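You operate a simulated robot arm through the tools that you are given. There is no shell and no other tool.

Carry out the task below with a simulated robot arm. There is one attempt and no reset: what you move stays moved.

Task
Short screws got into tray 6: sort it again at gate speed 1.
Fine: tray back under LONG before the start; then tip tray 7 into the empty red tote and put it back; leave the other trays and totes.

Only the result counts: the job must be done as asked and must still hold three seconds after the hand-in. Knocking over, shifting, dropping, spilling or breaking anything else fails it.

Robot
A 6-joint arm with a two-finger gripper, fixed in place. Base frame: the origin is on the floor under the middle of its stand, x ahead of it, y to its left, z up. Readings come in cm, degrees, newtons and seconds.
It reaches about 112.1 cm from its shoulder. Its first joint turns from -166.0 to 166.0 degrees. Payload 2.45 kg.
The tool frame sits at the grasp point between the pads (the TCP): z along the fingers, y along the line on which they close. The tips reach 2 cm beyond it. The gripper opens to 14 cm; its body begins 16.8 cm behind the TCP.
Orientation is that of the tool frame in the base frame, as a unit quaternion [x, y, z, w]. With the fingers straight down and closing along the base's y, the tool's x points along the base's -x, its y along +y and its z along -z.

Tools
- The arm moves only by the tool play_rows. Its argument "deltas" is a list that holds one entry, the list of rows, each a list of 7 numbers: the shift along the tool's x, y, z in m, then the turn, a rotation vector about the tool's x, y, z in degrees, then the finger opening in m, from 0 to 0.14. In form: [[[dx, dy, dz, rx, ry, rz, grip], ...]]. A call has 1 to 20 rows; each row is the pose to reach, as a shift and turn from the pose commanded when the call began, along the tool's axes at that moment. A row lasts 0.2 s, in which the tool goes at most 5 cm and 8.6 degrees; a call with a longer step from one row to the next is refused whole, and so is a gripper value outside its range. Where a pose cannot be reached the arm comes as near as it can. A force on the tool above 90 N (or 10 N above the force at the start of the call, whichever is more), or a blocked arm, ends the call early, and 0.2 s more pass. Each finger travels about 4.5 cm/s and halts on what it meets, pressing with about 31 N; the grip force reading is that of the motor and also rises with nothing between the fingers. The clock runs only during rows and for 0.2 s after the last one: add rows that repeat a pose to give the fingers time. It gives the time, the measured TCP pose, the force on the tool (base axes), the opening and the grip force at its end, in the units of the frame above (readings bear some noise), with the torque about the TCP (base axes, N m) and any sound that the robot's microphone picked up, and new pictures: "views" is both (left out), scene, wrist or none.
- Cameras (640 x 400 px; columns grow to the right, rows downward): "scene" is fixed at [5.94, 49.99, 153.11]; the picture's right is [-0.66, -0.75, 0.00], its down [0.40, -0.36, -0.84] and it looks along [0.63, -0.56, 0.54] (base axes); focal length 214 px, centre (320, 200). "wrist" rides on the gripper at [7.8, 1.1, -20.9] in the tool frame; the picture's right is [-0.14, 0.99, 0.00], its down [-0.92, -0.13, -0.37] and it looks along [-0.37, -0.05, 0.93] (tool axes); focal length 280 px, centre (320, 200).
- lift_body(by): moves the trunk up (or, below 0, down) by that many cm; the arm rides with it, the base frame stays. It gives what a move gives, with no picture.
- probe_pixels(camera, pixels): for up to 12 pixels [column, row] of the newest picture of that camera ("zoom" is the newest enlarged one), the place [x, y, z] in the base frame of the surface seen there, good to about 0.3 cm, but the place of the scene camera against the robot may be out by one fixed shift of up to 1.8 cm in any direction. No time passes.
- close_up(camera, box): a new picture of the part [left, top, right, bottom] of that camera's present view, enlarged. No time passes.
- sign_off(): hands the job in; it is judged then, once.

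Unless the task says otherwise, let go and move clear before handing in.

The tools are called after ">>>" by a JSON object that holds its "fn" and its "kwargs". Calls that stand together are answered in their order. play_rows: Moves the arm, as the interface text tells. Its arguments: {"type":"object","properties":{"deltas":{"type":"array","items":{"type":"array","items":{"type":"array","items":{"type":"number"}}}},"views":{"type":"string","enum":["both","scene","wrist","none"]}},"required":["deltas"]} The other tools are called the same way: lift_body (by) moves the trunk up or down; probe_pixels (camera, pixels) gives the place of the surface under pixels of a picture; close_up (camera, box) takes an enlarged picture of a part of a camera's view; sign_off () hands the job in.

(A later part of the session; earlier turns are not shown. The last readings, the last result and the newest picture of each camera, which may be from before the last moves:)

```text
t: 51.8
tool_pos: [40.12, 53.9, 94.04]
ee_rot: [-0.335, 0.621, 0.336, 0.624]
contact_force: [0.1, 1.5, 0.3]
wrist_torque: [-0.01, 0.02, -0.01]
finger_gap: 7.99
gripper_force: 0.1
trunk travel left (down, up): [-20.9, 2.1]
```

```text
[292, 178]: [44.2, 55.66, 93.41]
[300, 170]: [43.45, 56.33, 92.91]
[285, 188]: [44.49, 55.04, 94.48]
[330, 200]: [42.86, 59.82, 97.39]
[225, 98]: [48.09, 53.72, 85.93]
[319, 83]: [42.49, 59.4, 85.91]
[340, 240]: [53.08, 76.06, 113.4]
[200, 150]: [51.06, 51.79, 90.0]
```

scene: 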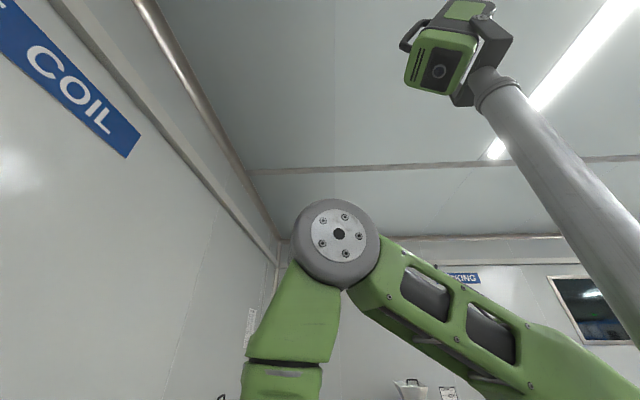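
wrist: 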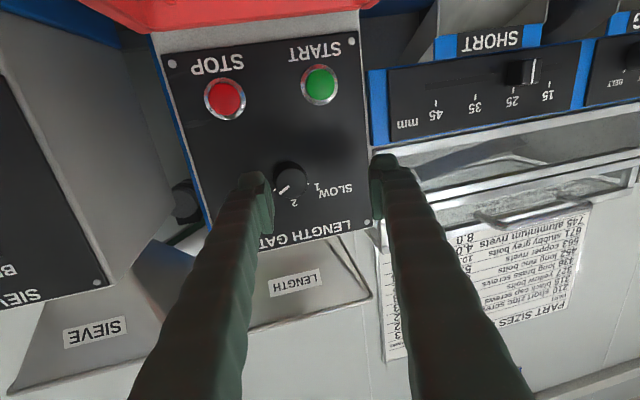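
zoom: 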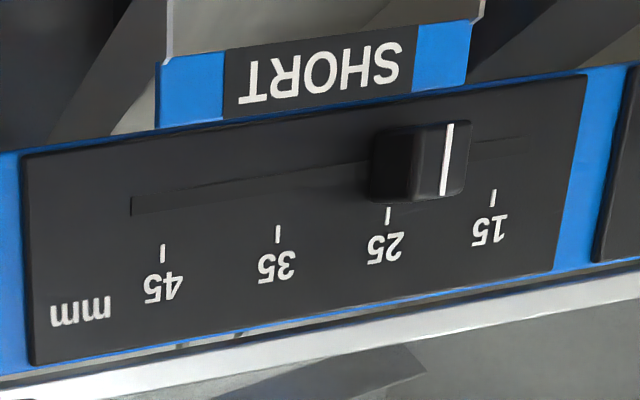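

The slider is at 25 mm and the knob's axis comes out at about (44.1, 55.6, 93.9), consistent over several views. I'll square the tool to the panel (yaw 45°) and center it on the knob's axis, still 4 cm back.

>>> {"fn": "play_rows", "kwargs": {"deltas": [[[0, -0.004, -0.0008, 2.9, 0, 0, 0.08], [0, -0.008, -0.0017, 5.8, 0, 0, 0.07], [0, -0.012, -0.0025, 8.7, 0, 0, 0.06], [0, -0.0161, -0.0033, 11.6, 0, 0, 0.055], [0, -0.0161, -0.0033, 11.6, 0, 0, 0.055]]], "views": "none"}}

>>> {"fn": "play_rows", "kwargs": {"deltas": [[[0, 0, 0, 0, 0, 7.5, 0.055], [0, 0, 0, 0, 0, 15, 0.055], [0, 0, 0, 0, 0, 22.5, 0.055], [0, 0, 0, 0, 0, 30, 0.055], [0, 0, 0, 0, 0, 37.5, 0.055], [0, 0, 0, 0, 0, 45, 0.055], [0, 0, 0, 0, 0, 52.5, 0.055], [0, 0, 0, 0, 0, 60, 0.055], [0, 0, 0, 0, 0, 60, 0.055]]], "views": "wrist"}}

```text
t: 53.0
tool_pos: [41.2, 52.88, 94.02]
ee_rot: [-0.271, 0.652, 0.272, 0.654]
contact_force: [-1.6, 0.4, 0.0]
wrist_torque: [0.01, 0.03, 0.0]
finger_gap: 5.5
gripper_force: 0.0
trunk travel left (down, up): [-20.9, 2.1]
```

```text
t: 55.0
tool_pos: [41.19, 52.82, 93.92]
ee_rot: [0.092, 0.7, 0.563, 0.43]
contact_force: [-0.5, 0.3, 0.7]
wrist_torque: [0.01, 0.02, 0.01]
finger_gap: 5.51
gripper_force: 0.1
trunk travel left (down, up): [-20.9, 2.1]
```

wrist: 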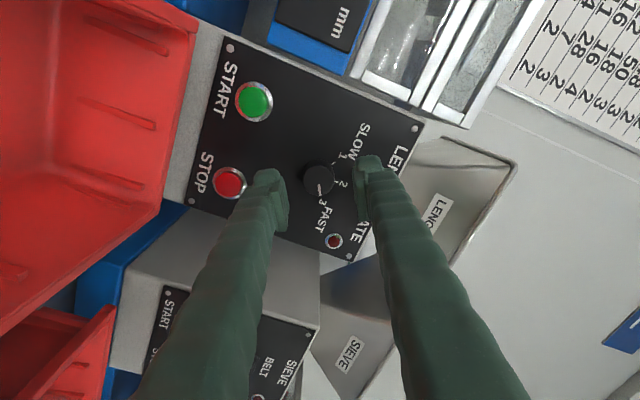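

The roll to +60° worked, and the fingers bracket the knob at (318,180) with clearance from STOP at (230,182). I'll advance 3.7 cm along the tool axis so the pads surround the knob.

>>> {"fn": "play_rows", "kwargs": {"deltas": [[[0, 0, 0.01, 0, 0, 0, 0.055], [0, 0, 0.02, 0, 0, 0, 0.055], [0, 0, 0.03, 0, 0, 0, 0.055], [0, 0, 0.037, 0, 0, 0, 0.055], [0, 0, 0.037, 0, 0, 0, 0.055]]], "views": "wrist"}}

>>> {"fn": "close_up", "kwargs": {"camera": "wrist", "box": [220, 100, 420, 280]}}

>>> {"fn": "close_up", "kwargs": {"camera": "wrist", "box": [480, 0, 640, 160]}}

```text
t: 56.2
tool_pos: [43.68, 55.56, 93.87]
ee_rot: [0.092, 0.7, 0.562, 0.431]
contact_force: [0.1, -1.1, -0.4]
wrist_torque: [0.01, 0.05, -0.01]
finger_gap: 5.52
gripper_force: 0.1
trunk travel left (down, up): [-20.9, 2.1]
```

wrist: 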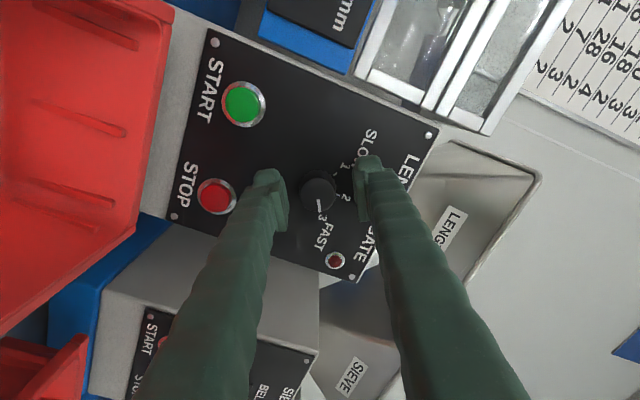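

```text
2.22 times, centred on (320, 190) of wrist
```

zoom: 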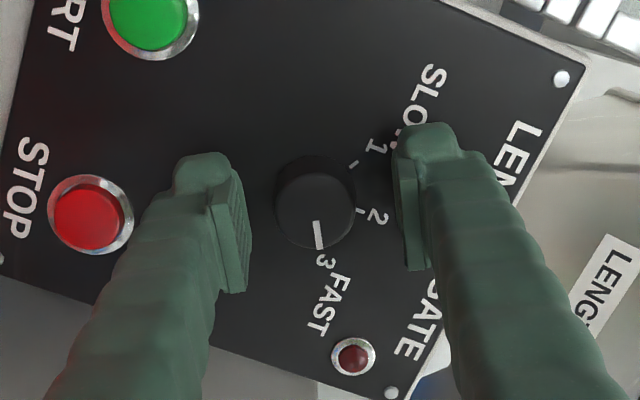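

```text
2.50 times, centred on (560, 80) of wrist
```

zoom: 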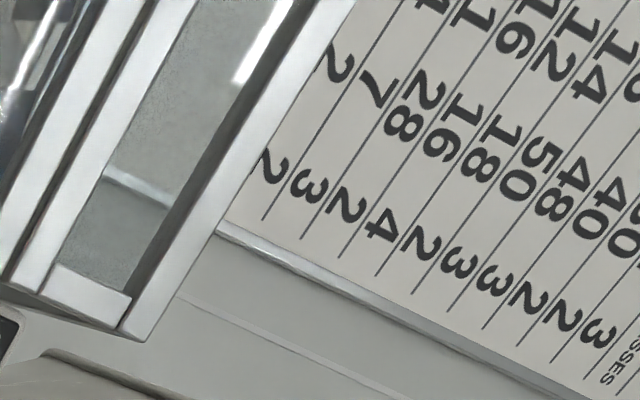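

The pads now stand on either side of the knob (zoom (315,200)), well clear of STOP, and the wall sheet lists lengths up to 50 mm. I'll close the fingers on the knob.

>>> {"fn": "play_rows", "kwargs": {"deltas": [[[0, 0, 0, 0, 0, 0, 0.03], [0, 0, 0, 0, 0, 0, 0.02], [0, 0, 0, 0, 0, 0, 0.015], [0, 0, 0, 0, 0, 0, 0.015]]], "views": "wrist"}}

```text
t: 57.2
tool_pos: [43.9, 55.37, 93.83]
ee_rot: [0.093, 0.701, 0.562, 0.43]
contact_force: [3.9, -6.0, -12.1]
wrist_torque: [-0.02, 0.04, -0.24]
finger_gap: 2.94
gripper_force: 39.3
trunk travel left (down, up): [-20.9, 2.1]
```

wrist: 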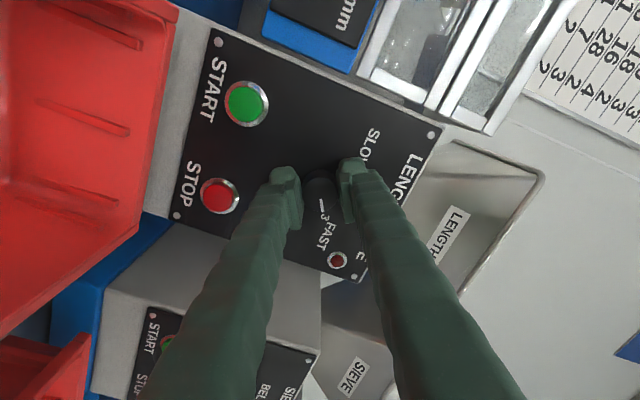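

The knob is gripped (gap 2.94 cm, 39 N). I'll turn it 120° counter-clockwise (seen from the front), from 3 through 2 to 1.

>>> {"fn": "play_rows", "kwargs": {"deltas": [[[0, 0, 0, 0, 0, -7.5, 0.015], [0, 0, 0, 0, 0, -15, 0.015], [0, 0, 0, 0, 0, -22.5, 0.015], [0, 0, 0, 0, 0, -30, 0.015], [0, 0, 0, 0, 0, -37.5, 0.015], [0, 0, 0, 0, 0, -45, 0.015], [0, 0, 0, 0, 0, -52.5, 0.015], [0, 0, 0, 0, 0, -60, 0.015], [0, 0, 0, 0, 0, -67.5, 0.015], [0, 0, 0, 0, 0, -75, 0.015], [0, 0, 0, 0, 0, -82.5, 0.015], [0, 0, 0, 0, 0, -90, 0.015], [0, 0, 0, 0, 0, -97.5, 0.015], [0, 0, 0, 0, 0, -105, 0.015], [0, 0, 0, 0, 0, -112.5, 0.015], [0, 0, 0, 0, 0, -120, 0.015], [0, 0, 0, 0, 0, -120, 0.015]]], "views": "wrist"}}

>>> {"fn": "close_up", "kwargs": {"camera": "wrist", "box": [220, 80, 420, 280]}}

```text
t: 60.8
tool_pos: [43.82, 55.41, 94.04]
ee_rot: [-0.561, 0.428, -0.091, 0.702]
contact_force: [-4.4, -12.9, -12.6]
wrist_torque: [0.16, 0.1, 0.38]
finger_gap: 2.92
gripper_force: 45.7
trunk travel left (down, up): [-20.9, 2.1]
```

wrist: 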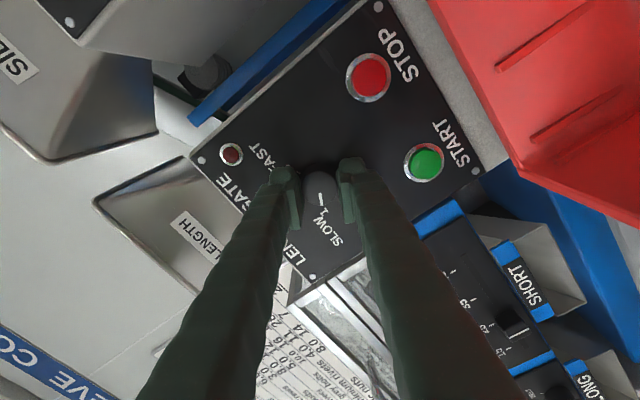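

```text
2.00 times, centred on (320, 180) of wrist
```

zoom: 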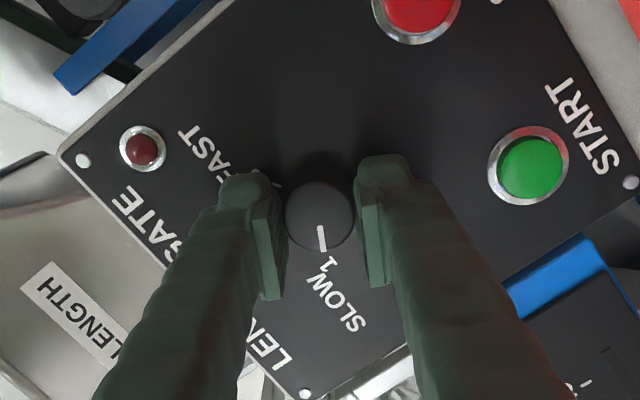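

The mark now points at 1 (zoom (322,238) toward the "1" at (330,263)). I'll open the fingers and back straight off, then check the knob.

>>> {"fn": "play_rows", "kwargs": {"deltas": [[[0, 0, 0, 0, 0, 0, 0.04], [0, 0, 0, 0, 0, 0, 0.05], [0, 0, 0, 0, 0, 0, 0.05], [0, 0, -0.012, 0, 0, 0, 0.05], [0, 0, -0.024, 0, 0, 0, 0.05], [0, 0, -0.036, 0, 0, 0, 0.05], [0, 0, -0.045, 0, 0, 0, 0.05], [0, 0, -0.045, 0, 0, 0, 0.05]]], "views": "wrist"}}

>>> {"fn": "close_up", "kwargs": {"camera": "wrist", "box": [240, 100, 400, 260]}}

>>> {"fn": "close_up", "kwargs": {"camera": "wrist", "box": [200, 230, 400, 400]}}

```text
t: 62.6
tool_pos: [40.63, 52.29, 93.96]
ee_rot: [-0.56, 0.43, -0.092, 0.702]
contact_force: [-0.5, -0.6, 0.0]
wrist_torque: [0.01, 0.03, -0.03]
finger_gap: 4.99
gripper_force: 0.2
trunk travel left (down, up): [-20.9, 2.1]
```

wrist: 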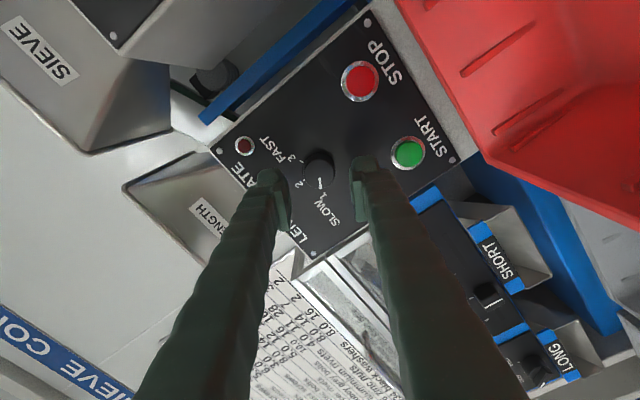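

```text
2.50 times, centred on (320, 180) of wrist
```

zoom: 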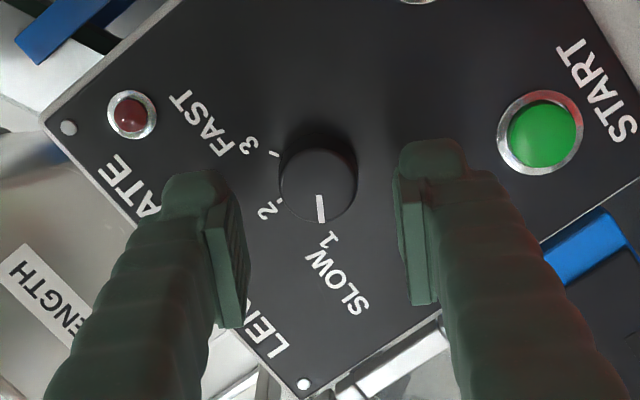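

```text
2.35 times, centred on (300, 315) of wrist
```

zoom: 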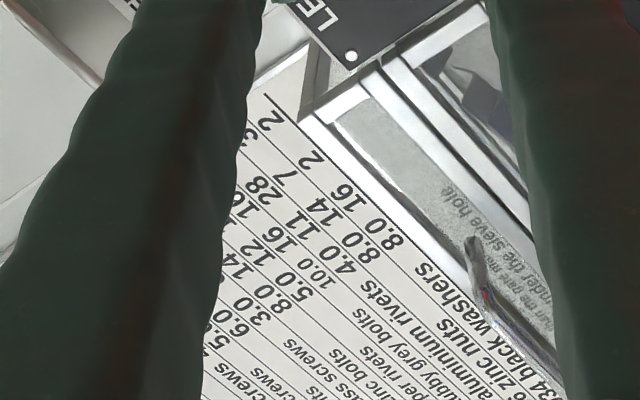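

The speed knob is now on 1. Next is tray 6: I'll roll the wrist back and swing toward the tray with the tool leaning left, which keeps the base joint short of the mast; first the roll and half of the swing.

>>> {"fn": "play_rows", "kwargs": {"deltas": [[[0, 0, 0, 0, 0, 7.5, 0.05], [0, 0, 0, 0, 0, 15, 0.05], [0, 0, 0, 0, 0, 22.5, 0.05], [0, 0, 0, 0, 0, 30, 0.05], [0, 0, 0, 0, 0, 37.5, 0.05], [0, 0, 0, 0, 0, 45, 0.05], [0, 0, 0, 0, 0, 52.5, 0.05], [0, 0, 0, 0, 0, 60, 0.05], [0, 0, 0, 0, 0, 60, 0.05]]], "views": "none"}}

>>> {"fn": "play_rows", "kwargs": {"deltas": [[[-0.001, 0.021, -0.007, -5.3, 2.15, -2.15, 0.05], [-0.002, 0.042, -0.014, -10.6, 4.3, -4.3, 0.05], [-0.004, 0.063, -0.021, -15.9, 6.45, -6.45, 0.05], [-0.005, 0.084, -0.028, -21.2, 8.6, -8.6, 0.05], [-0.006, 0.105, -0.036, -26.6, 10.75, -10.75, 0.05], [-0.007, 0.126, -0.043, -31.9, 12.9, -12.9, 0.05], [-0.009, 0.147, -0.05, -37.2, 15.05, -15.05, 0.05], [-0.01, 0.168, -0.057, -42.5, 17.2, -17.2, 0.05], [-0.01, 0.168, -0.057, -42.5, 17.2, -17.2, 0.05]]], "views": "both"}}

```text
t: 64.6
tool_pos: [40.58, 52.21, 93.93]
ee_rot: [-0.27, 0.652, 0.272, 0.654]
contact_force: [0.6, 0.4, -0.4]
wrist_torque: [0.03, 0.03, -0.01]
finger_gap: 5.0
gripper_force: 0.0
trunk travel left (down, up): [-20.9, 2.1]
```

```text
t: 66.6
tool_pos: [24.81, 60.02, 95.01]
ee_rot: [0.616, -0.552, -0.347, -0.442]
contact_force: [0.1, 0.2, -0.2]
wrist_torque: [0.01, 0.02, -0.02]
finger_gap: 5.01
gripper_force: 0.1
trunk travel left (down, up): [-20.9, 2.1]
```

scene: 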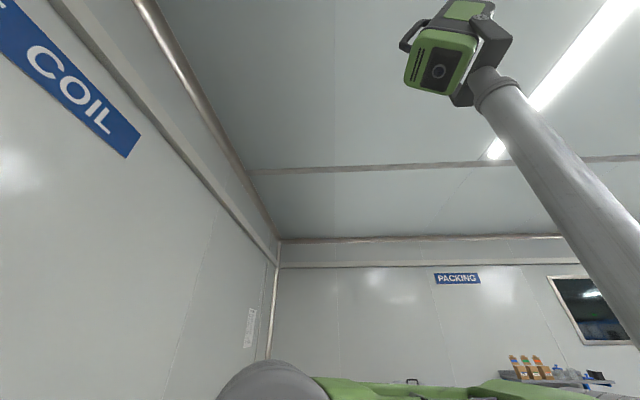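
wrist: 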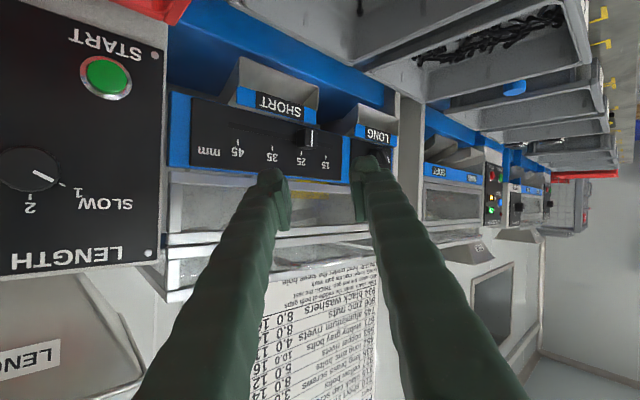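

The half swing went cleanly to (24.8, 60.0, 95.0), and the knob on the left shows its mark at 1. The PART SIZES sheet is visible between the fingers, so I'll read it once before moving on.

>>> {"fn": "close_up", "kwargs": {"camera": "wrist", "box": [240, 260, 390, 400]}}

>>> {"fn": "close_up", "kwargs": {"camera": "wrist", "box": [180, 60, 400, 200]}}

>>> {"fn": "close_up", "kwargs": {"camera": "wrist", "box": [420, 130, 640, 260]}}

```text
2.86 times, centred on (315, 330) of wrist
```

zoom: 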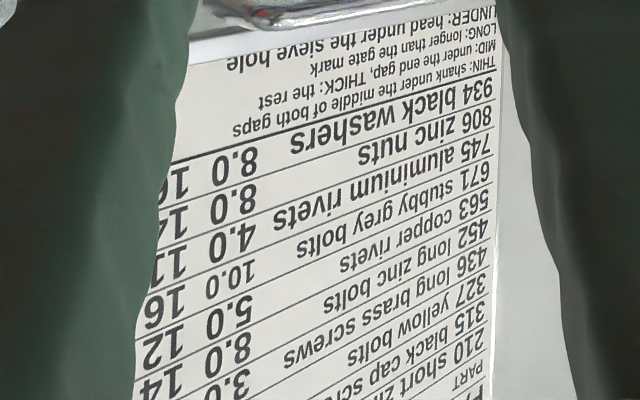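

```text
2.86 times, centred on (290, 130) of wrist
```

zoom: 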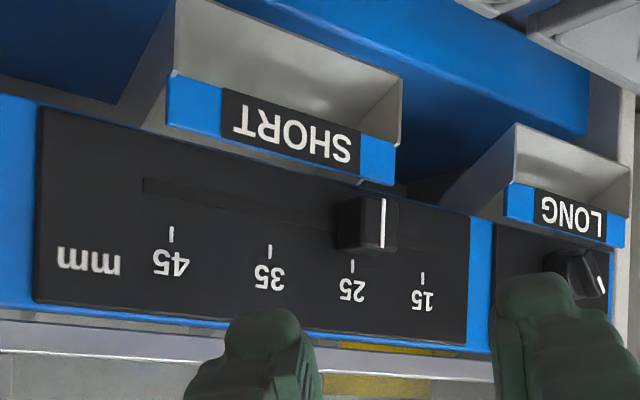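

```text
2.91 times, centred on (530, 195) of wrist
```

zoom: 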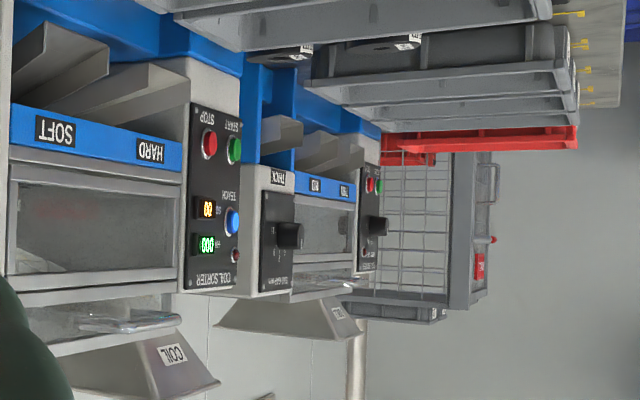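

The slider reads 25 and the selector is still on TRAY. I'll finish the swing to a point above tray 6's front wall, about (u −45, v 47.5, z 93), with the tool leaning 46° left.

>>> {"fn": "play_rows", "kwargs": {"deltas": [[[-0.004, 0.0256, 0.0047, -4.72, 1.91, -1.91, 0.05], [-0.0079, 0.0511, 0.0095, -9.44, 3.82, -3.82, 0.05], [-0.0119, 0.0767, 0.0142, -14.17, 5.73, -5.73, 0.05], [-0.0158, 0.1022, 0.019, -18.9, 7.64, -7.64, 0.05], [-0.0198, 0.1278, 0.0237, -23.6, 9.56, -9.56, 0.05], [-0.0237, 0.1533, 0.0285, -28.3, 11.47, -11.47, 0.05], [-0.0277, 0.1789, 0.0332, -33.06, 13.38, -13.38, 0.05], [-0.0316, 0.2044, 0.038, -37.8, 15.3, -15.3, 0.05], [-0.0356, 0.23, 0.0427, -42.5, 17.2, -17.2, 0.05], [-0.0356, 0.23, 0.0427, -42.5, 17.2, -17.2, 0.05]]], "views": "both"}}

```text
t: 68.8
tool_pos: [1.68, 65.4, 92.98]
ee_rot: [0.851, -0.352, -0.36, -0.151]
contact_force: [0.5, 0.4, 0.4]
wrist_torque: [0.01, 0.0, -0.02]
finger_gap: 4.97
gripper_force: 0.0
trunk travel left (down, up): [-20.9, 2.1]
```

scene: 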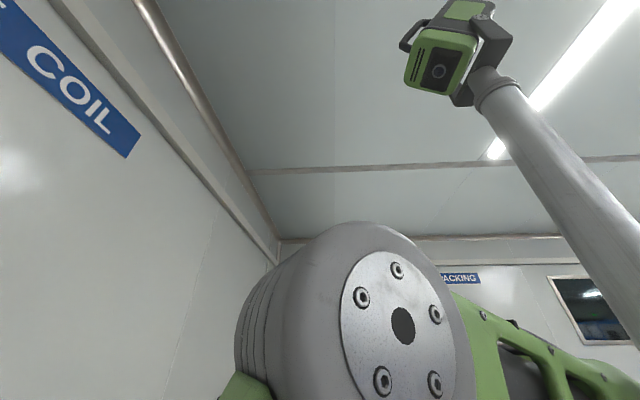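
wrist: 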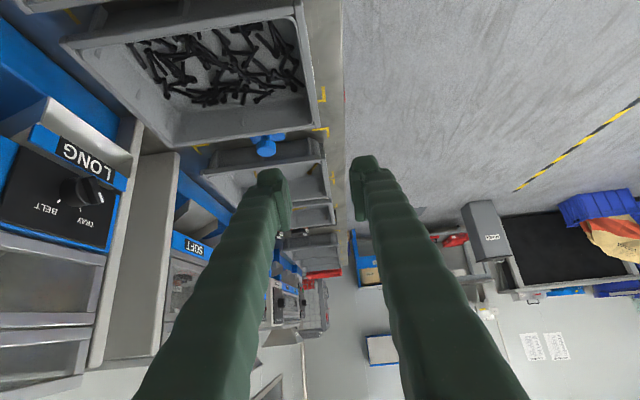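

I'm above tray 6 without a block, at (1.7, 65.4, 93.0); the tray's front wall runs down columns 300–312 between the two fingertips. I'll probe the tray's rim and floor to set the grip exactly.

>>> {"fn": "probe_pixels", "kwargs": {"camera": "wrist", "pixels": [[303, 15], [306, 60], [311, 110], [297, 20], [300, 60], [304, 105], [285, 60], [265, 100], [200, 110], [310, 60], [316, 60], [265, 143]]}}

>>> {"fn": "close_up", "kwargs": {"camera": "wrist", "box": [220, 0, 400, 160]}}

>>> {"fn": "close_up", "kwargs": {"camera": "wrist", "box": [240, 100, 400, 240]}}

```text
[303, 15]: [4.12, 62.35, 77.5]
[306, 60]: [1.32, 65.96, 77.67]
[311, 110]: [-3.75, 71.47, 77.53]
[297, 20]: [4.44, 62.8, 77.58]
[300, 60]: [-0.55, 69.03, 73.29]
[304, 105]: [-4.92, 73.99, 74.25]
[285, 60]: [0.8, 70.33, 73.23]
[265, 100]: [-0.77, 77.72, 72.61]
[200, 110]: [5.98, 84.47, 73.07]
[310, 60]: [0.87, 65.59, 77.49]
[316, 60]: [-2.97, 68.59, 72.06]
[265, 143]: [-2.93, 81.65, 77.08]
```

```text
2.50 times, centred on (310, 80) of wrist
```

zoom: 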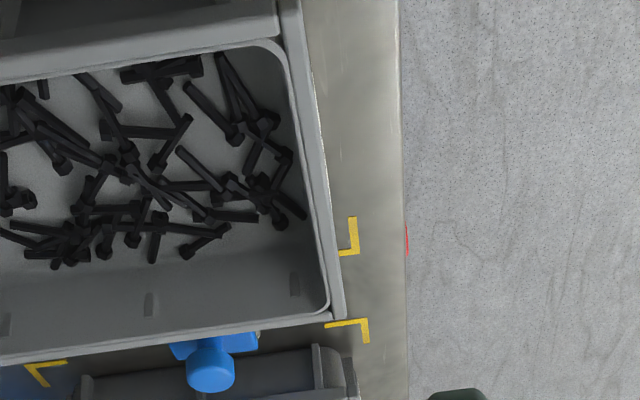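

```text
2.86 times, centred on (320, 170) of wrist
```

zoom: 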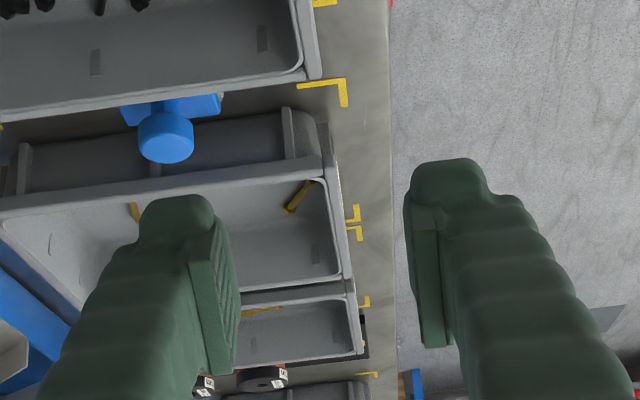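

The front wall's rim is at v≈47.0–47.6, z=77.5 around u=−45.7 (pixels (306,60), (310,60)), right between the fingers, with screws lying near that wall inside. I'll come straight down to z≈80 first with a 4 cm opening.

>>> {"fn": "play_rows", "kwargs": {"deltas": [[[0.0134, 0.0003, 0.0129, 0, 0, 0, 0.045], [0.0267, 0.0006, 0.0258, 0, 0, 0, 0.04], [0.04, 0.0009, 0.0387, 0, 0, 0, 0.04], [0.0534, 0.0011, 0.0517, 0, 0, 0, 0.04], [0.0668, 0.0014, 0.0646, 0, 0, 0, 0.04], [0.08, 0.0017, 0.0775, 0, 0, 0, 0.04], [0.0935, 0.002, 0.0904, 0, 0, 0, 0.04], [0.0935, 0.002, 0.0904, 0, 0, 0, 0.04]]], "views": "wrist"}}

>>> {"fn": "close_up", "kwargs": {"camera": "wrist", "box": [220, 60, 420, 240]}}

```text
t: 70.6
tool_pos: [1.78, 65.04, 79.99]
ee_rot: [0.85, -0.352, -0.36, -0.151]
contact_force: [0.0, -0.1, 0.4]
wrist_torque: [-0.02, -0.01, 0.0]
finger_gap: 4.01
gripper_force: 0.1
trunk travel left (down, up): [-20.9, 2.1]
```

wrist: 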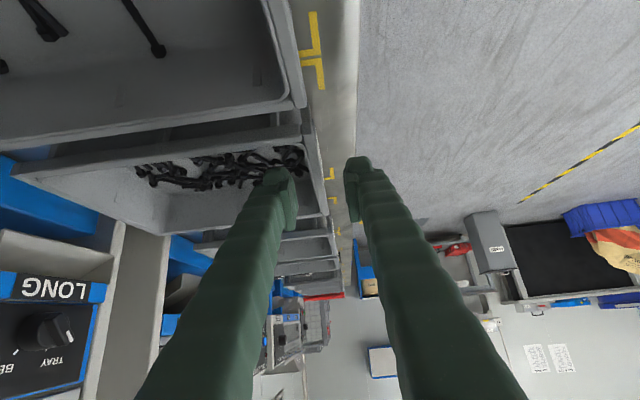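

```text
2.22 times, centred on (320, 150) of wrist
```

zoom: 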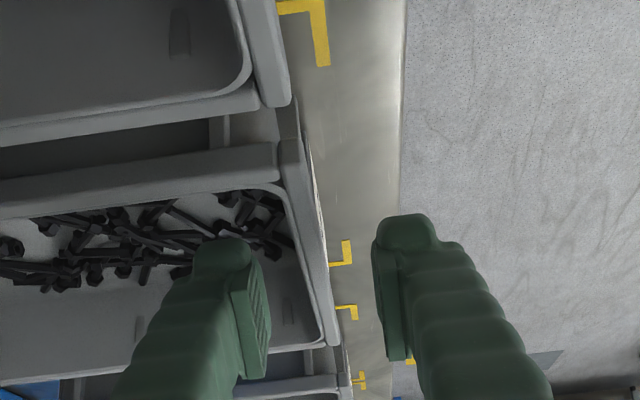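

The front wall's rim (zoom (318,270)) sits midway between the inner and outer fingers at z=80. I'll lower another 3 cm to straddle the wall.

>>> {"fn": "play_rows", "kwargs": {"deltas": [[[0.0072, 0, 0.007, 0, 0, 0, 0.04], [0.0144, 0, 0.0139, 0, 0, 0, 0.04], [0.0216, 0, 0.0209, 0, 0, 0, 0.04], [0.0216, 0, 0.0209, 0, 0, 0, 0.04]]], "views": "wrist"}}

>>> {"fn": "close_up", "kwargs": {"camera": "wrist", "box": [220, 60, 420, 240]}}

```text
t: 71.6
tool_pos: [1.81, 65.23, 76.97]
ee_rot: [0.851, -0.352, -0.36, -0.151]
contact_force: [-0.1, 0.1, 0.0]
wrist_torque: [-0.03, -0.02, -0.02]
finger_gap: 3.98
gripper_force: 0.1
trunk travel left (down, up): [-20.9, 2.1]
```

wrist: 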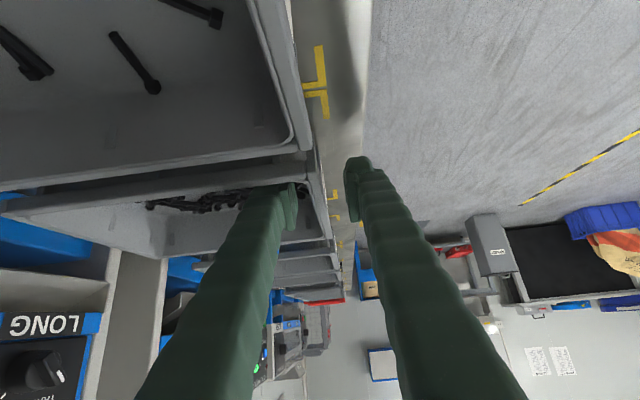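

```text
2.22 times, centred on (320, 150) of wrist
```

zoom: 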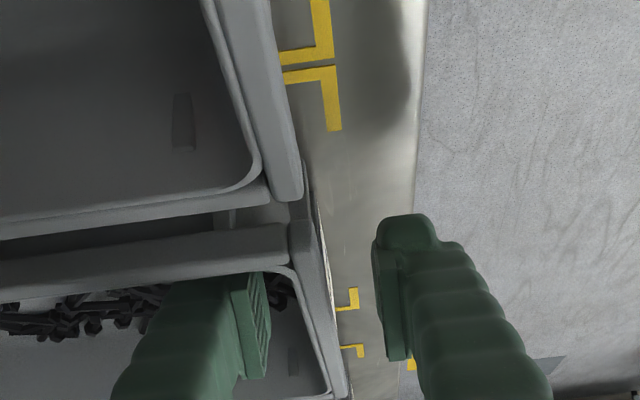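

No contact force and the inner finger is inside the tray behind the right wall. I'll go 0.7 cm deeper for better pad overlap and then close on the wall.

>>> {"fn": "play_rows", "kwargs": {"deltas": [[[0.0025, 0, 0.0024, 0, 0, 0, 0.04], [0.005, 0, 0.0049, 0, 0, 0, 0.04], [0.005, 0, 0.0049, 0, 0, 0, 0.04]]], "views": "none"}}

>>> {"fn": "play_rows", "kwargs": {"deltas": [[[0, 0, 0, 0, 0, 0, 0.02], [0, 0, 0, 0, 0, 0, 0.01], [0, 0, 0, 0, 0, 0, 0.0], [0, 0, 0, 0, 0, 0, 0.0], [0, 0, 0, 0, 0, 0, 0.0]]], "views": "wrist"}}

>>> {"fn": "close_up", "kwargs": {"camera": "wrist", "box": [220, 60, 420, 240]}}

```text
t: 72.4
tool_pos: [1.76, 65.3, 76.19]
ee_rot: [0.851, -0.352, -0.36, -0.152]
contact_force: [-0.4, 0.3, 0.9]
wrist_torque: [-0.01, 0.04, 0.01]
finger_gap: 3.99
gripper_force: 0.0
trunk travel left (down, up): [-20.9, 2.1]
```

```text
t: 73.6
tool_pos: [1.72, 65.24, 76.22]
ee_rot: [0.851, -0.352, -0.361, -0.152]
contact_force: [-2.0, 2.0, 0.9]
wrist_torque: [0.16, -0.61, 0.4]
finger_gap: 1.09
gripper_force: 31.2
trunk travel left (down, up): [-20.9, 2.1]
```

wrist: 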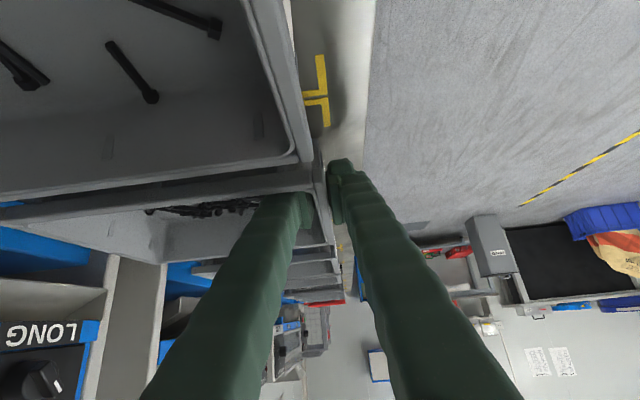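

```text
2.22 times, centred on (320, 150) of wrist
```

zoom: 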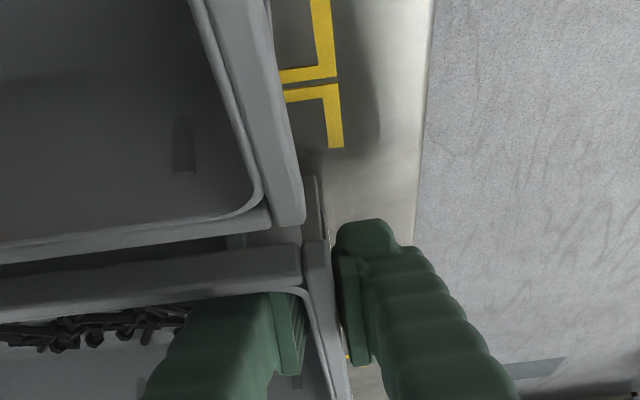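

The wall is gripped (gap 1.09 cm, 31 N). I'll lift 2 cm slowly and look at how the tray hangs.

>>> {"fn": "play_rows", "kwargs": {"deltas": [[[-0.0036, 0, -0.0035, 0, 0, 0, 0.0], [-0.0072, 0, -0.007, 0, 0, 0, 0.0], [-0.0108, 0, -0.0104, 0, 0, 0, 0.0], [-0.0144, 0, -0.0139, 0, 0, 0, 0.0], [-0.0144, 0, -0.0139, 0, 0, 0, 0.0]]], "views": "wrist"}}

>>> {"fn": "close_up", "kwargs": {"camera": "wrist", "box": [0, 100, 360, 320]}}

```text
t: 74.8
tool_pos: [1.76, 65.21, 78.26]
ee_rot: [0.851, -0.352, -0.36, -0.152]
contact_force: [-0.1, 0.7, 0.4]
wrist_torque: [0.17, -0.11, 0.01]
finger_gap: 0.94
gripper_force: 31.3
trunk travel left (down, up): [-20.9, 2.1]
```

wrist: 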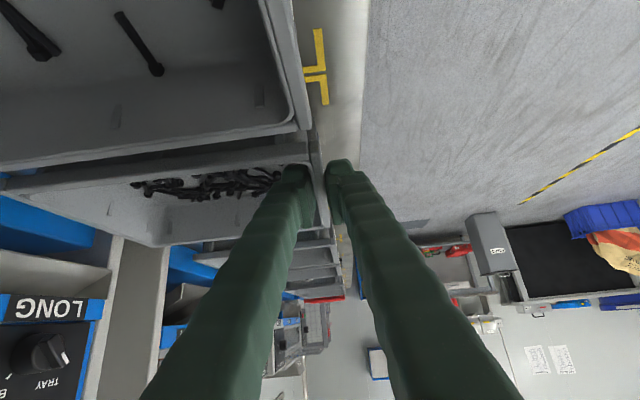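

```text
1.78 times, centred on (180, 210) of wrist
```

zoom: 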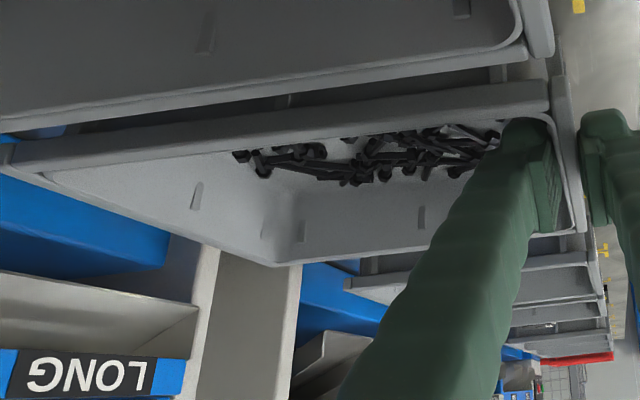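

The force reading stayed near zero and both tray rims shifted equally in the picture, so the pads slid up the wall instead of lifting the tray. I'll zoom in to see how the pads sit against the wall.

>>> {"fn": "close_up", "kwargs": {"camera": "wrist", "box": [270, 110, 370, 240]}}

>>> {"fn": "probe_pixels", "kwargs": {"camera": "wrist", "pixels": [[308, 150], [300, 170], [200, 172], [100, 178], [315, 180], [322, 200], [20, 190], [290, 128], [100, 153], [300, 95], [317, 165], [160, 225]]}}

```text
3.08 times, centred on (320, 175) of wrist
```

zoom: 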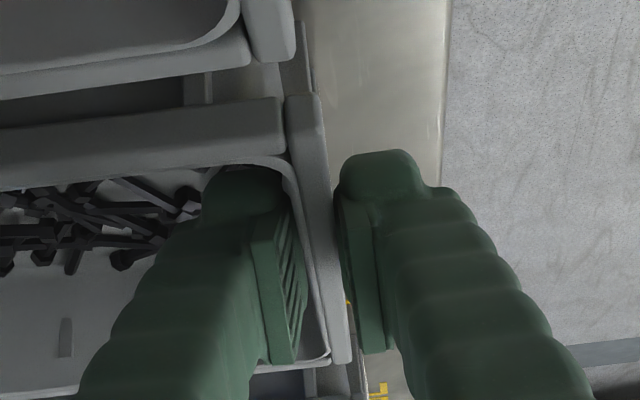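

```text
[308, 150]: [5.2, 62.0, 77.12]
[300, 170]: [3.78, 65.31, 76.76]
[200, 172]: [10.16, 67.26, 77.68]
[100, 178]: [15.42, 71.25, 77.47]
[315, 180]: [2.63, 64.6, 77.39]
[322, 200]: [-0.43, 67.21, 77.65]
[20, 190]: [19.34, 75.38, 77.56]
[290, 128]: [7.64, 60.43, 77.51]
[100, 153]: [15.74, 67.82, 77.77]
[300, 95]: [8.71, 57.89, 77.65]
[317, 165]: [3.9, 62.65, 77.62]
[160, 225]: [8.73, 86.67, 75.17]
```

The rim is still at z≈77.5, so the tray didn't lift: the wall leans about 11° and my vertical pads only touched edges. I'll release, and meanwhile check the mast-to-arm clearance in the last scene picture so I can lean the tool to match the wall.

>>> {"fn": "probe_pixels", "kwargs": {"camera": "scene", "pixels": [[600, 375], [560, 350], [500, 330], [630, 390], [625, 310], [600, 250], [400, 325], [370, 290], [560, 200], [480, 310], [636, 340], [620, 365]]}}

>>> {"fn": "play_rows", "kwargs": {"deltas": [[[0, 0, 0, 0, 0, 0, 0.02], [0, 0, 0, 0, 0, 0, 0.04], [0, 0, 0, 0, 0, 0, 0.04], [-0.0108, 0, -0.0104, 0, 0, 0, 0.04], [-0.0216, 0, -0.0209, 0, 0, 0, 0.04], [-0.0324, 0, -0.0313, 0, 0, 0, 0.04], [-0.0324, 0, -0.0313, 0, 0, 0, 0.04]]], "views": "both"}}

```text
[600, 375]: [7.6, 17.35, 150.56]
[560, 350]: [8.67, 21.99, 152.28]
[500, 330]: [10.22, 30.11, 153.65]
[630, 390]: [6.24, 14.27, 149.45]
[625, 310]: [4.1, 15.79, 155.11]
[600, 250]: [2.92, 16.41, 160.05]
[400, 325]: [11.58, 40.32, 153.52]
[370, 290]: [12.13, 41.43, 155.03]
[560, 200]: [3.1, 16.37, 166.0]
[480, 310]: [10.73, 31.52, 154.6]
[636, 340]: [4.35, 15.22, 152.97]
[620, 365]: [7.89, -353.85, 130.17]
```

```text
t: 76.4
tool_pos: [1.59, 65.31, 82.77]
ee_rot: [0.851, -0.352, -0.36, -0.151]
contact_force: [0.6, 0.4, 0.3]
wrist_torque: [-0.03, 0.02, 0.03]
finger_gap: 4.01
gripper_force: 0.0
trunk travel left (down, up): [-20.9, 2.1]
```

scene: 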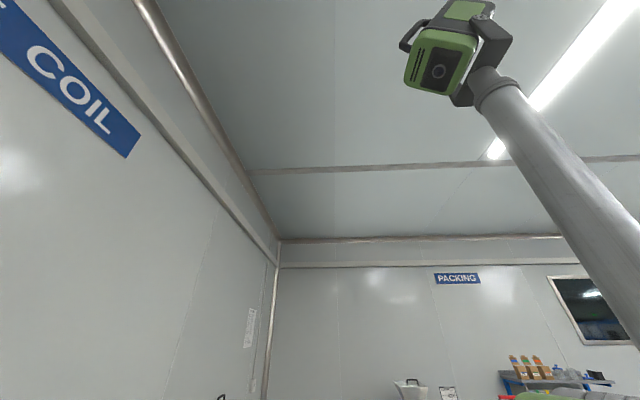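
wrist: 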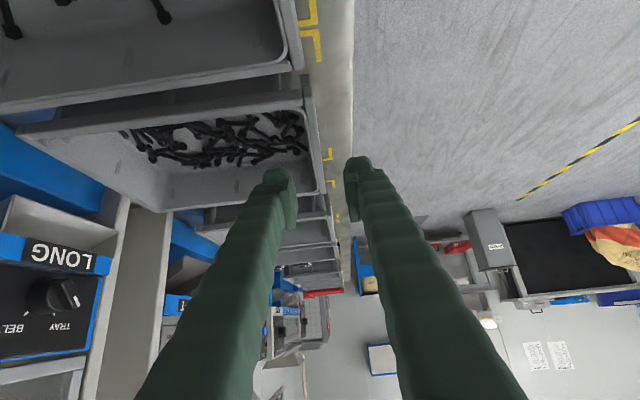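

The arm clears the mast by about 2 cm here, so there's a little room left. I'll re-angle the tool at z≈83 so the fingertips lean 16° into the wall's slope (and 50° left), so the pads lie flat on it and hold up the tray's back.

>>> {"fn": "play_rows", "kwargs": {"deltas": [[[-0.0016, -0.0005, 0.0017, 2.7, -1.0, -2.97, 0.04], [-0.0033, -0.001, 0.0034, 5.35, -2.0, -5.95, 0.04], [-0.0049, -0.0015, 0.0051, 8.0, -3.0, -8.9, 0.04], [-0.0065, -0.002, 0.0068, 10.7, -3.98, -11.89, 0.04], [-0.0065, -0.002, 0.0068, 10.7, -3.98, -11.89, 0.04]]], "views": "wrist"}}

>>> {"fn": "close_up", "kwargs": {"camera": "wrist", "box": [220, 60, 420, 240]}}

```text
t: 77.6
tool_pos: [1.14, 66.25, 82.71]
ee_rot: [0.852, -0.288, -0.337, -0.279]
contact_force: [0.0, -1.0, 0.1]
wrist_torque: [0.02, 0.0, 0.01]
finger_gap: 3.99
gripper_force: 0.0
trunk travel left (down, up): [-20.9, 2.1]
```

wrist: 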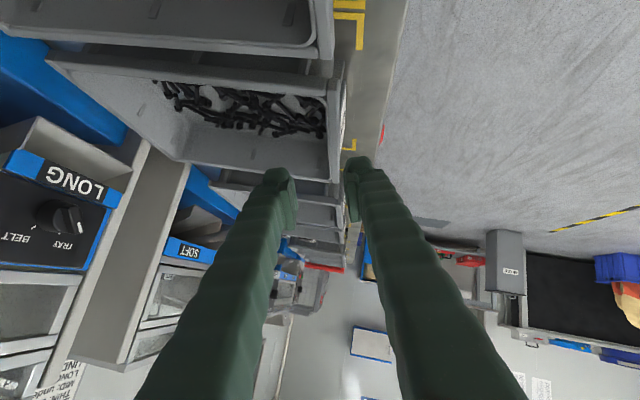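

```text
2.22 times, centred on (320, 150) of wrist
```

zoom: 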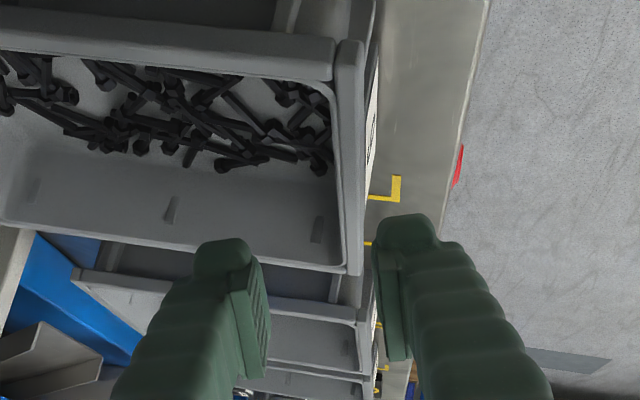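

It reached (1.1, 66.3, 82.7) with no block, and the fingers bracket the front wall at about zoom (350,270). I'll lower 6 cm straight down onto the wall.

>>> {"fn": "play_rows", "kwargs": {"deltas": [[[0.011, 0.0045, 0.0092, 0, 0, 0, 0.04], [0.022, 0.009, 0.0184, 0, 0, 0, 0.04], [0.033, 0.0135, 0.0276, 0, 0, 0, 0.04], [0.0439, 0.018, 0.0368, 0, 0, 0, 0.04], [0.0439, 0.018, 0.0368, 0, 0, 0, 0.04]]], "views": "wrist"}}

>>> {"fn": "close_up", "kwargs": {"camera": "wrist", "box": [220, 60, 420, 240]}}

```text
t: 78.8
tool_pos: [1.2, 65.93, 76.72]
ee_rot: [0.851, -0.289, -0.338, -0.279]
contact_force: [-0.1, 0.6, 0.2]
wrist_torque: [0.03, 0.01, -0.01]
finger_gap: 3.99
gripper_force: 0.1
trunk travel left (down, up): [-20.9, 2.1]
```

wrist: 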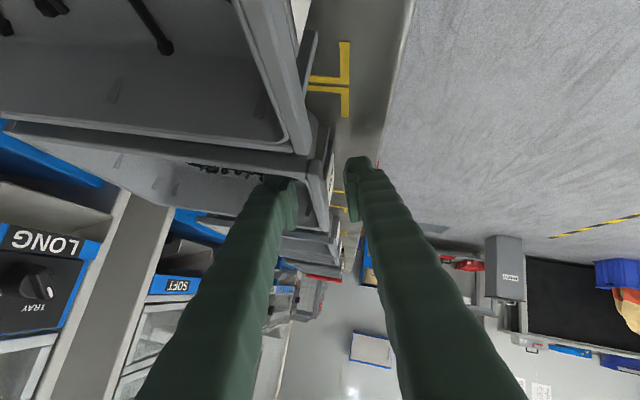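

```text
2.22 times, centred on (320, 150) of wrist
```

zoom: 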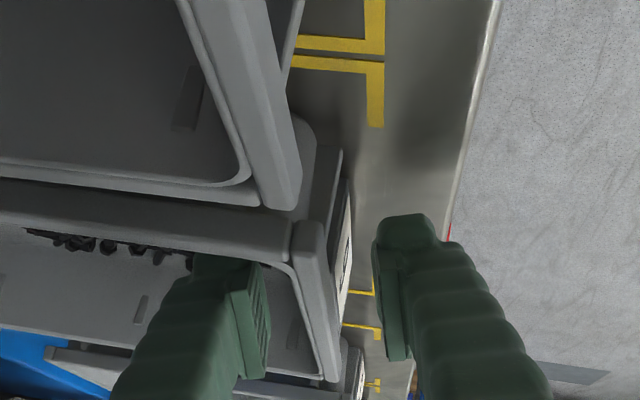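

The wall is between the pads with no contact. I'll narrow the opening to 2 cm, settle 0.5 cm lower, then close fully.

>>> {"fn": "play_rows", "kwargs": {"deltas": [[[0, 0, 0, 0, 0, 0, 0.03], [0, 0, 0, 0, 0, 0, 0.02], [0, 0, 0, 0, 0, 0, 0.02], [0.0018, 0.0007, 0.0015, 0, 0, 0, 0.02], [0.0037, 0.0014, 0.0031, 0, 0, 0, 0.02], [0.0037, 0.0014, 0.0031, 0, 0, 0, 0.01], [0.0037, 0.0014, 0.0031, 0, 0, 0, 0.0], [0.0037, 0.0014, 0.0031, 0, 0, 0, 0.0], [0.0037, 0.0014, 0.0031, 0, 0, 0, 0.0]]], "views": "wrist"}}

>>> {"fn": "close_up", "kwargs": {"camera": "wrist", "box": [220, 60, 420, 240]}}

```text
t: 80.8
tool_pos: [1.03, 65.9, 76.23]
ee_rot: [0.851, -0.289, -0.338, -0.279]
contact_force: [-0.3, 1.8, 1.2]
wrist_torque: [0.11, 0.69, -0.15]
finger_gap: 1.02
gripper_force: 31.2
trunk travel left (down, up): [-20.9, 2.1]
```

wrist: 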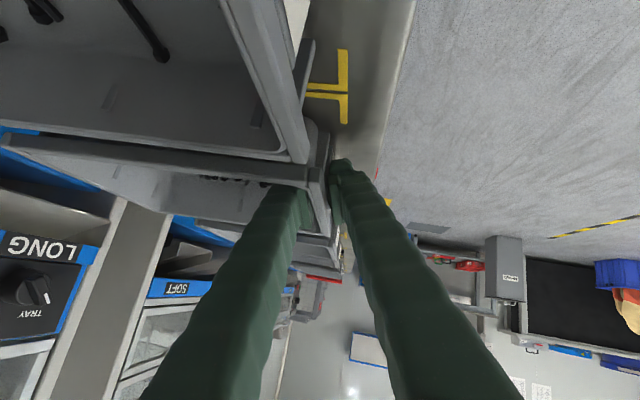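

```text
2.22 times, centred on (320, 150) of wrist
```

zoom: 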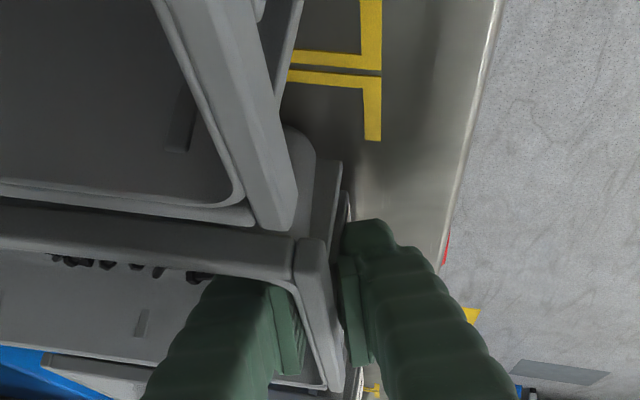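

Gripped at 1.02 cm with 31 N. I'll lift 1 cm slowly and read the forces to see whether the tray comes along.

>>> {"fn": "play_rows", "kwargs": {"deltas": [[[-0.0018, -0.0007, -0.0015, 0, 0, 0, 0.0], [-0.0037, -0.0014, -0.0031, 0, 0, 0, 0.0], [-0.0055, -0.0021, -0.0046, 0, 0, 0, 0.0], [-0.0074, -0.0028, -0.0062, 0, 0, 0, 0.0]]], "views": "wrist"}}

>>> {"fn": "close_up", "kwargs": {"camera": "wrist", "box": [220, 60, 420, 240]}}

>>> {"fn": "probe_pixels", "kwargs": {"camera": "wrist", "pixels": [[305, 165], [200, 152], [100, 145], [317, 185], [40, 140], [250, 158]]}}

```text
t: 81.8
tool_pos: [1.04, 65.91, 77.18]
ee_rot: [0.852, -0.289, -0.337, -0.278]
contact_force: [0.1, -0.8, -4.3]
wrist_torque: [-0.45, 0.22, -0.11]
finger_gap: 1.02
gripper_force: 30.3
trunk travel left (down, up): [-20.9, 2.1]
```

wrist: 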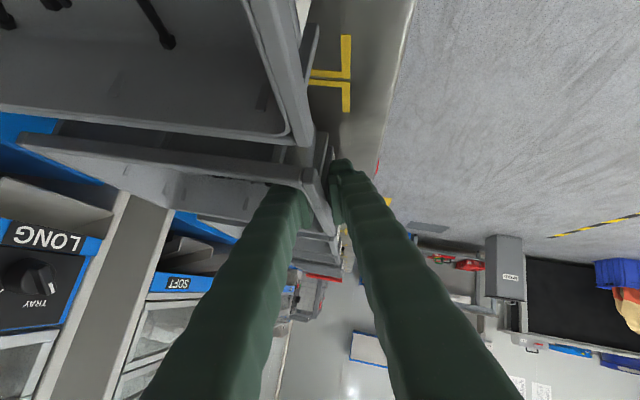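

```text
2.22 times, centred on (320, 150) of wrist
```

zoom: 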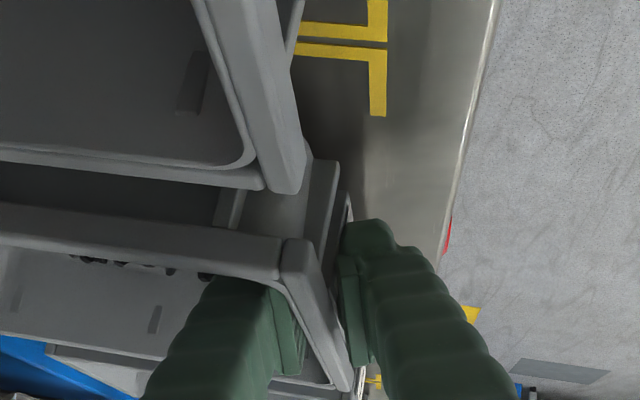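

```text
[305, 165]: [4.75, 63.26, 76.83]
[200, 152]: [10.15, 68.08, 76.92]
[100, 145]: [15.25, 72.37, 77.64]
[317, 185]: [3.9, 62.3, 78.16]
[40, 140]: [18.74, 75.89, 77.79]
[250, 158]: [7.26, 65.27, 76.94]
```

This time the tray moves with the fingers: the force reads −4.3 N and the front rim rose to z≈78.2. I'll keep lifting slowly to about 3.5 cm.

>>> {"fn": "play_rows", "kwargs": {"deltas": [[[-0.0037, -0.0014, -0.0031, 0, 0, 0, 0.0], [-0.0074, -0.0028, -0.0062, 0, 0, 0, 0.0], [-0.011, -0.0041, -0.0093, 0, 0, 0, 0.0], [-0.0147, -0.0055, -0.0124, 0, 0, 0, 0.0], [-0.0184, -0.0069, -0.0155, 0, 0, 0, 0.0], [-0.0184, -0.0069, -0.0155, 0, 0, 0, 0.0]]], "views": "wrist"}}

>>> {"fn": "probe_pixels", "kwargs": {"camera": "wrist", "pixels": [[305, 165], [200, 150], [100, 140], [317, 185], [40, 133], [250, 158]]}}

>>> {"fn": "close_up", "kwargs": {"camera": "wrist", "box": [0, 60, 380, 280]}}

```text
t: 83.2
tool_pos: [1.02, 65.87, 79.69]
ee_rot: [0.851, -0.288, -0.339, -0.278]
contact_force: [1.0, -0.7, -4.9]
wrist_torque: [-0.45, 0.25, -0.13]
finger_gap: 1.02
gripper_force: 30.6
trunk travel left (down, up): [-20.9, 2.1]
```

wrist: 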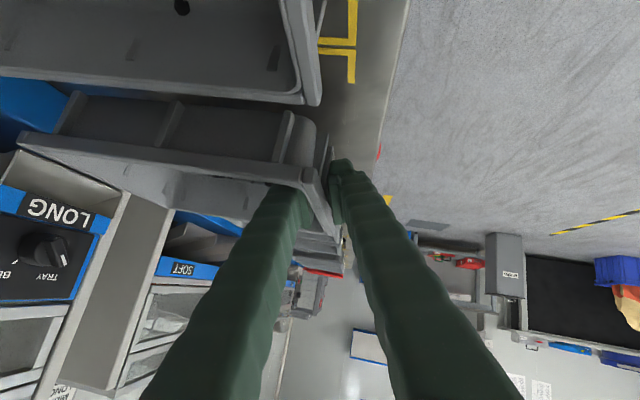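

```text
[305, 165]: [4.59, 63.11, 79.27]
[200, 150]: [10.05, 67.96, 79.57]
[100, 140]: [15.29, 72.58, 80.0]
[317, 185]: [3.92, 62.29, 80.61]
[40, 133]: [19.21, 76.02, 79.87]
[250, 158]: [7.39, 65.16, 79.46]
```

```text
1.68 times, centred on (190, 170) of wrist
```

zoom: 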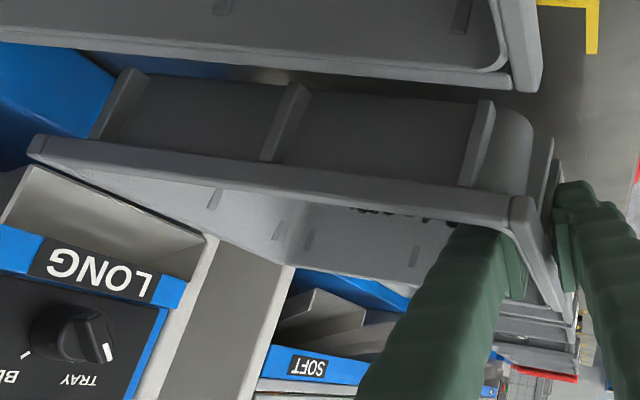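

The whole tray is up and level (front rim z≈80.6, back rim z≈80.0) with only 4.9 N of weight. Before going higher I'll probe the LONG chute next to the tray's back edge.

>>> {"fn": "probe_pixels", "kwargs": {"camera": "wrist", "pixels": [[62, 210], [20, 195], [110, 225], [125, 195], [60, 175], [15, 170], [23, 148], [30, 140], [70, 185], [100, 215], [8, 205], [45, 155]]}}

```text
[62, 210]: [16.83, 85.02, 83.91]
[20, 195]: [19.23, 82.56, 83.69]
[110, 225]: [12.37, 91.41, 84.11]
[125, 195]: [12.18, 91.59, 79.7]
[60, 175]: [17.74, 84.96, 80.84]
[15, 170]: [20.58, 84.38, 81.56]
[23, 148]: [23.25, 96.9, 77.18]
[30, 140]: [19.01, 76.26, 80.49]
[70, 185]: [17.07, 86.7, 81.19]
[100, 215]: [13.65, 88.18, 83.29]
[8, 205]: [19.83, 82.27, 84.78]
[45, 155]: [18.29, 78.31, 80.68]
```

The chute lip is at v≈72 against the tray's back at v≈68.3, so straight up is clear. I'll lift gently to z≈92, keeping the tray level.

>>> {"fn": "play_rows", "kwargs": {"deltas": [[[-0.0113, -0.0042, -0.0095, 0, 0, 0, 0.0], [-0.0227, -0.0085, -0.019, 0, 0, 0, 0.0], [-0.034, -0.0127, -0.0285, 0, 0, 0, 0.0], [-0.0453, -0.017, -0.038, 0, 0, 0, 0.0], [-0.0566, -0.0212, -0.0475, 0, 0, 0, 0.0], [-0.068, -0.0254, -0.057, 0, 0, 0, 0.0], [-0.0793, -0.0297, -0.0665, 0, 0, 0, 0.0], [-0.0906, -0.0339, -0.076, 0, 0, 0, 0.0], [-0.0906, -0.0339, -0.076, 0, 0, 0, 0.0]]], "views": "wrist"}}

```text
t: 85.2
tool_pos: [1.01, 65.84, 92.11]
ee_rot: [0.852, -0.289, -0.336, -0.279]
contact_force: [-0.3, 0.6, -5.3]
wrist_torque: [-0.45, 0.3, 0.11]
finger_gap: 1.02
gripper_force: 30.8
trunk travel left (down, up): [-20.9, 2.1]
```

wrist: 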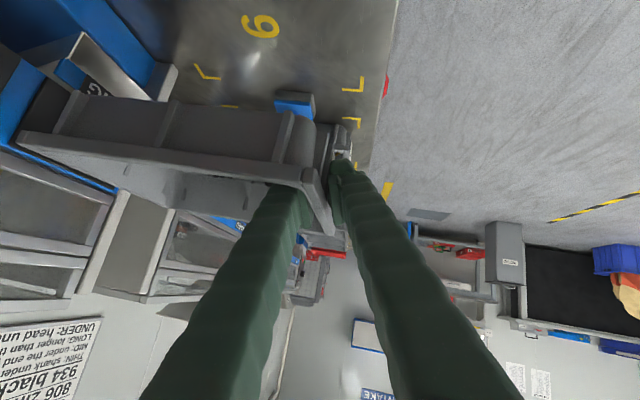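

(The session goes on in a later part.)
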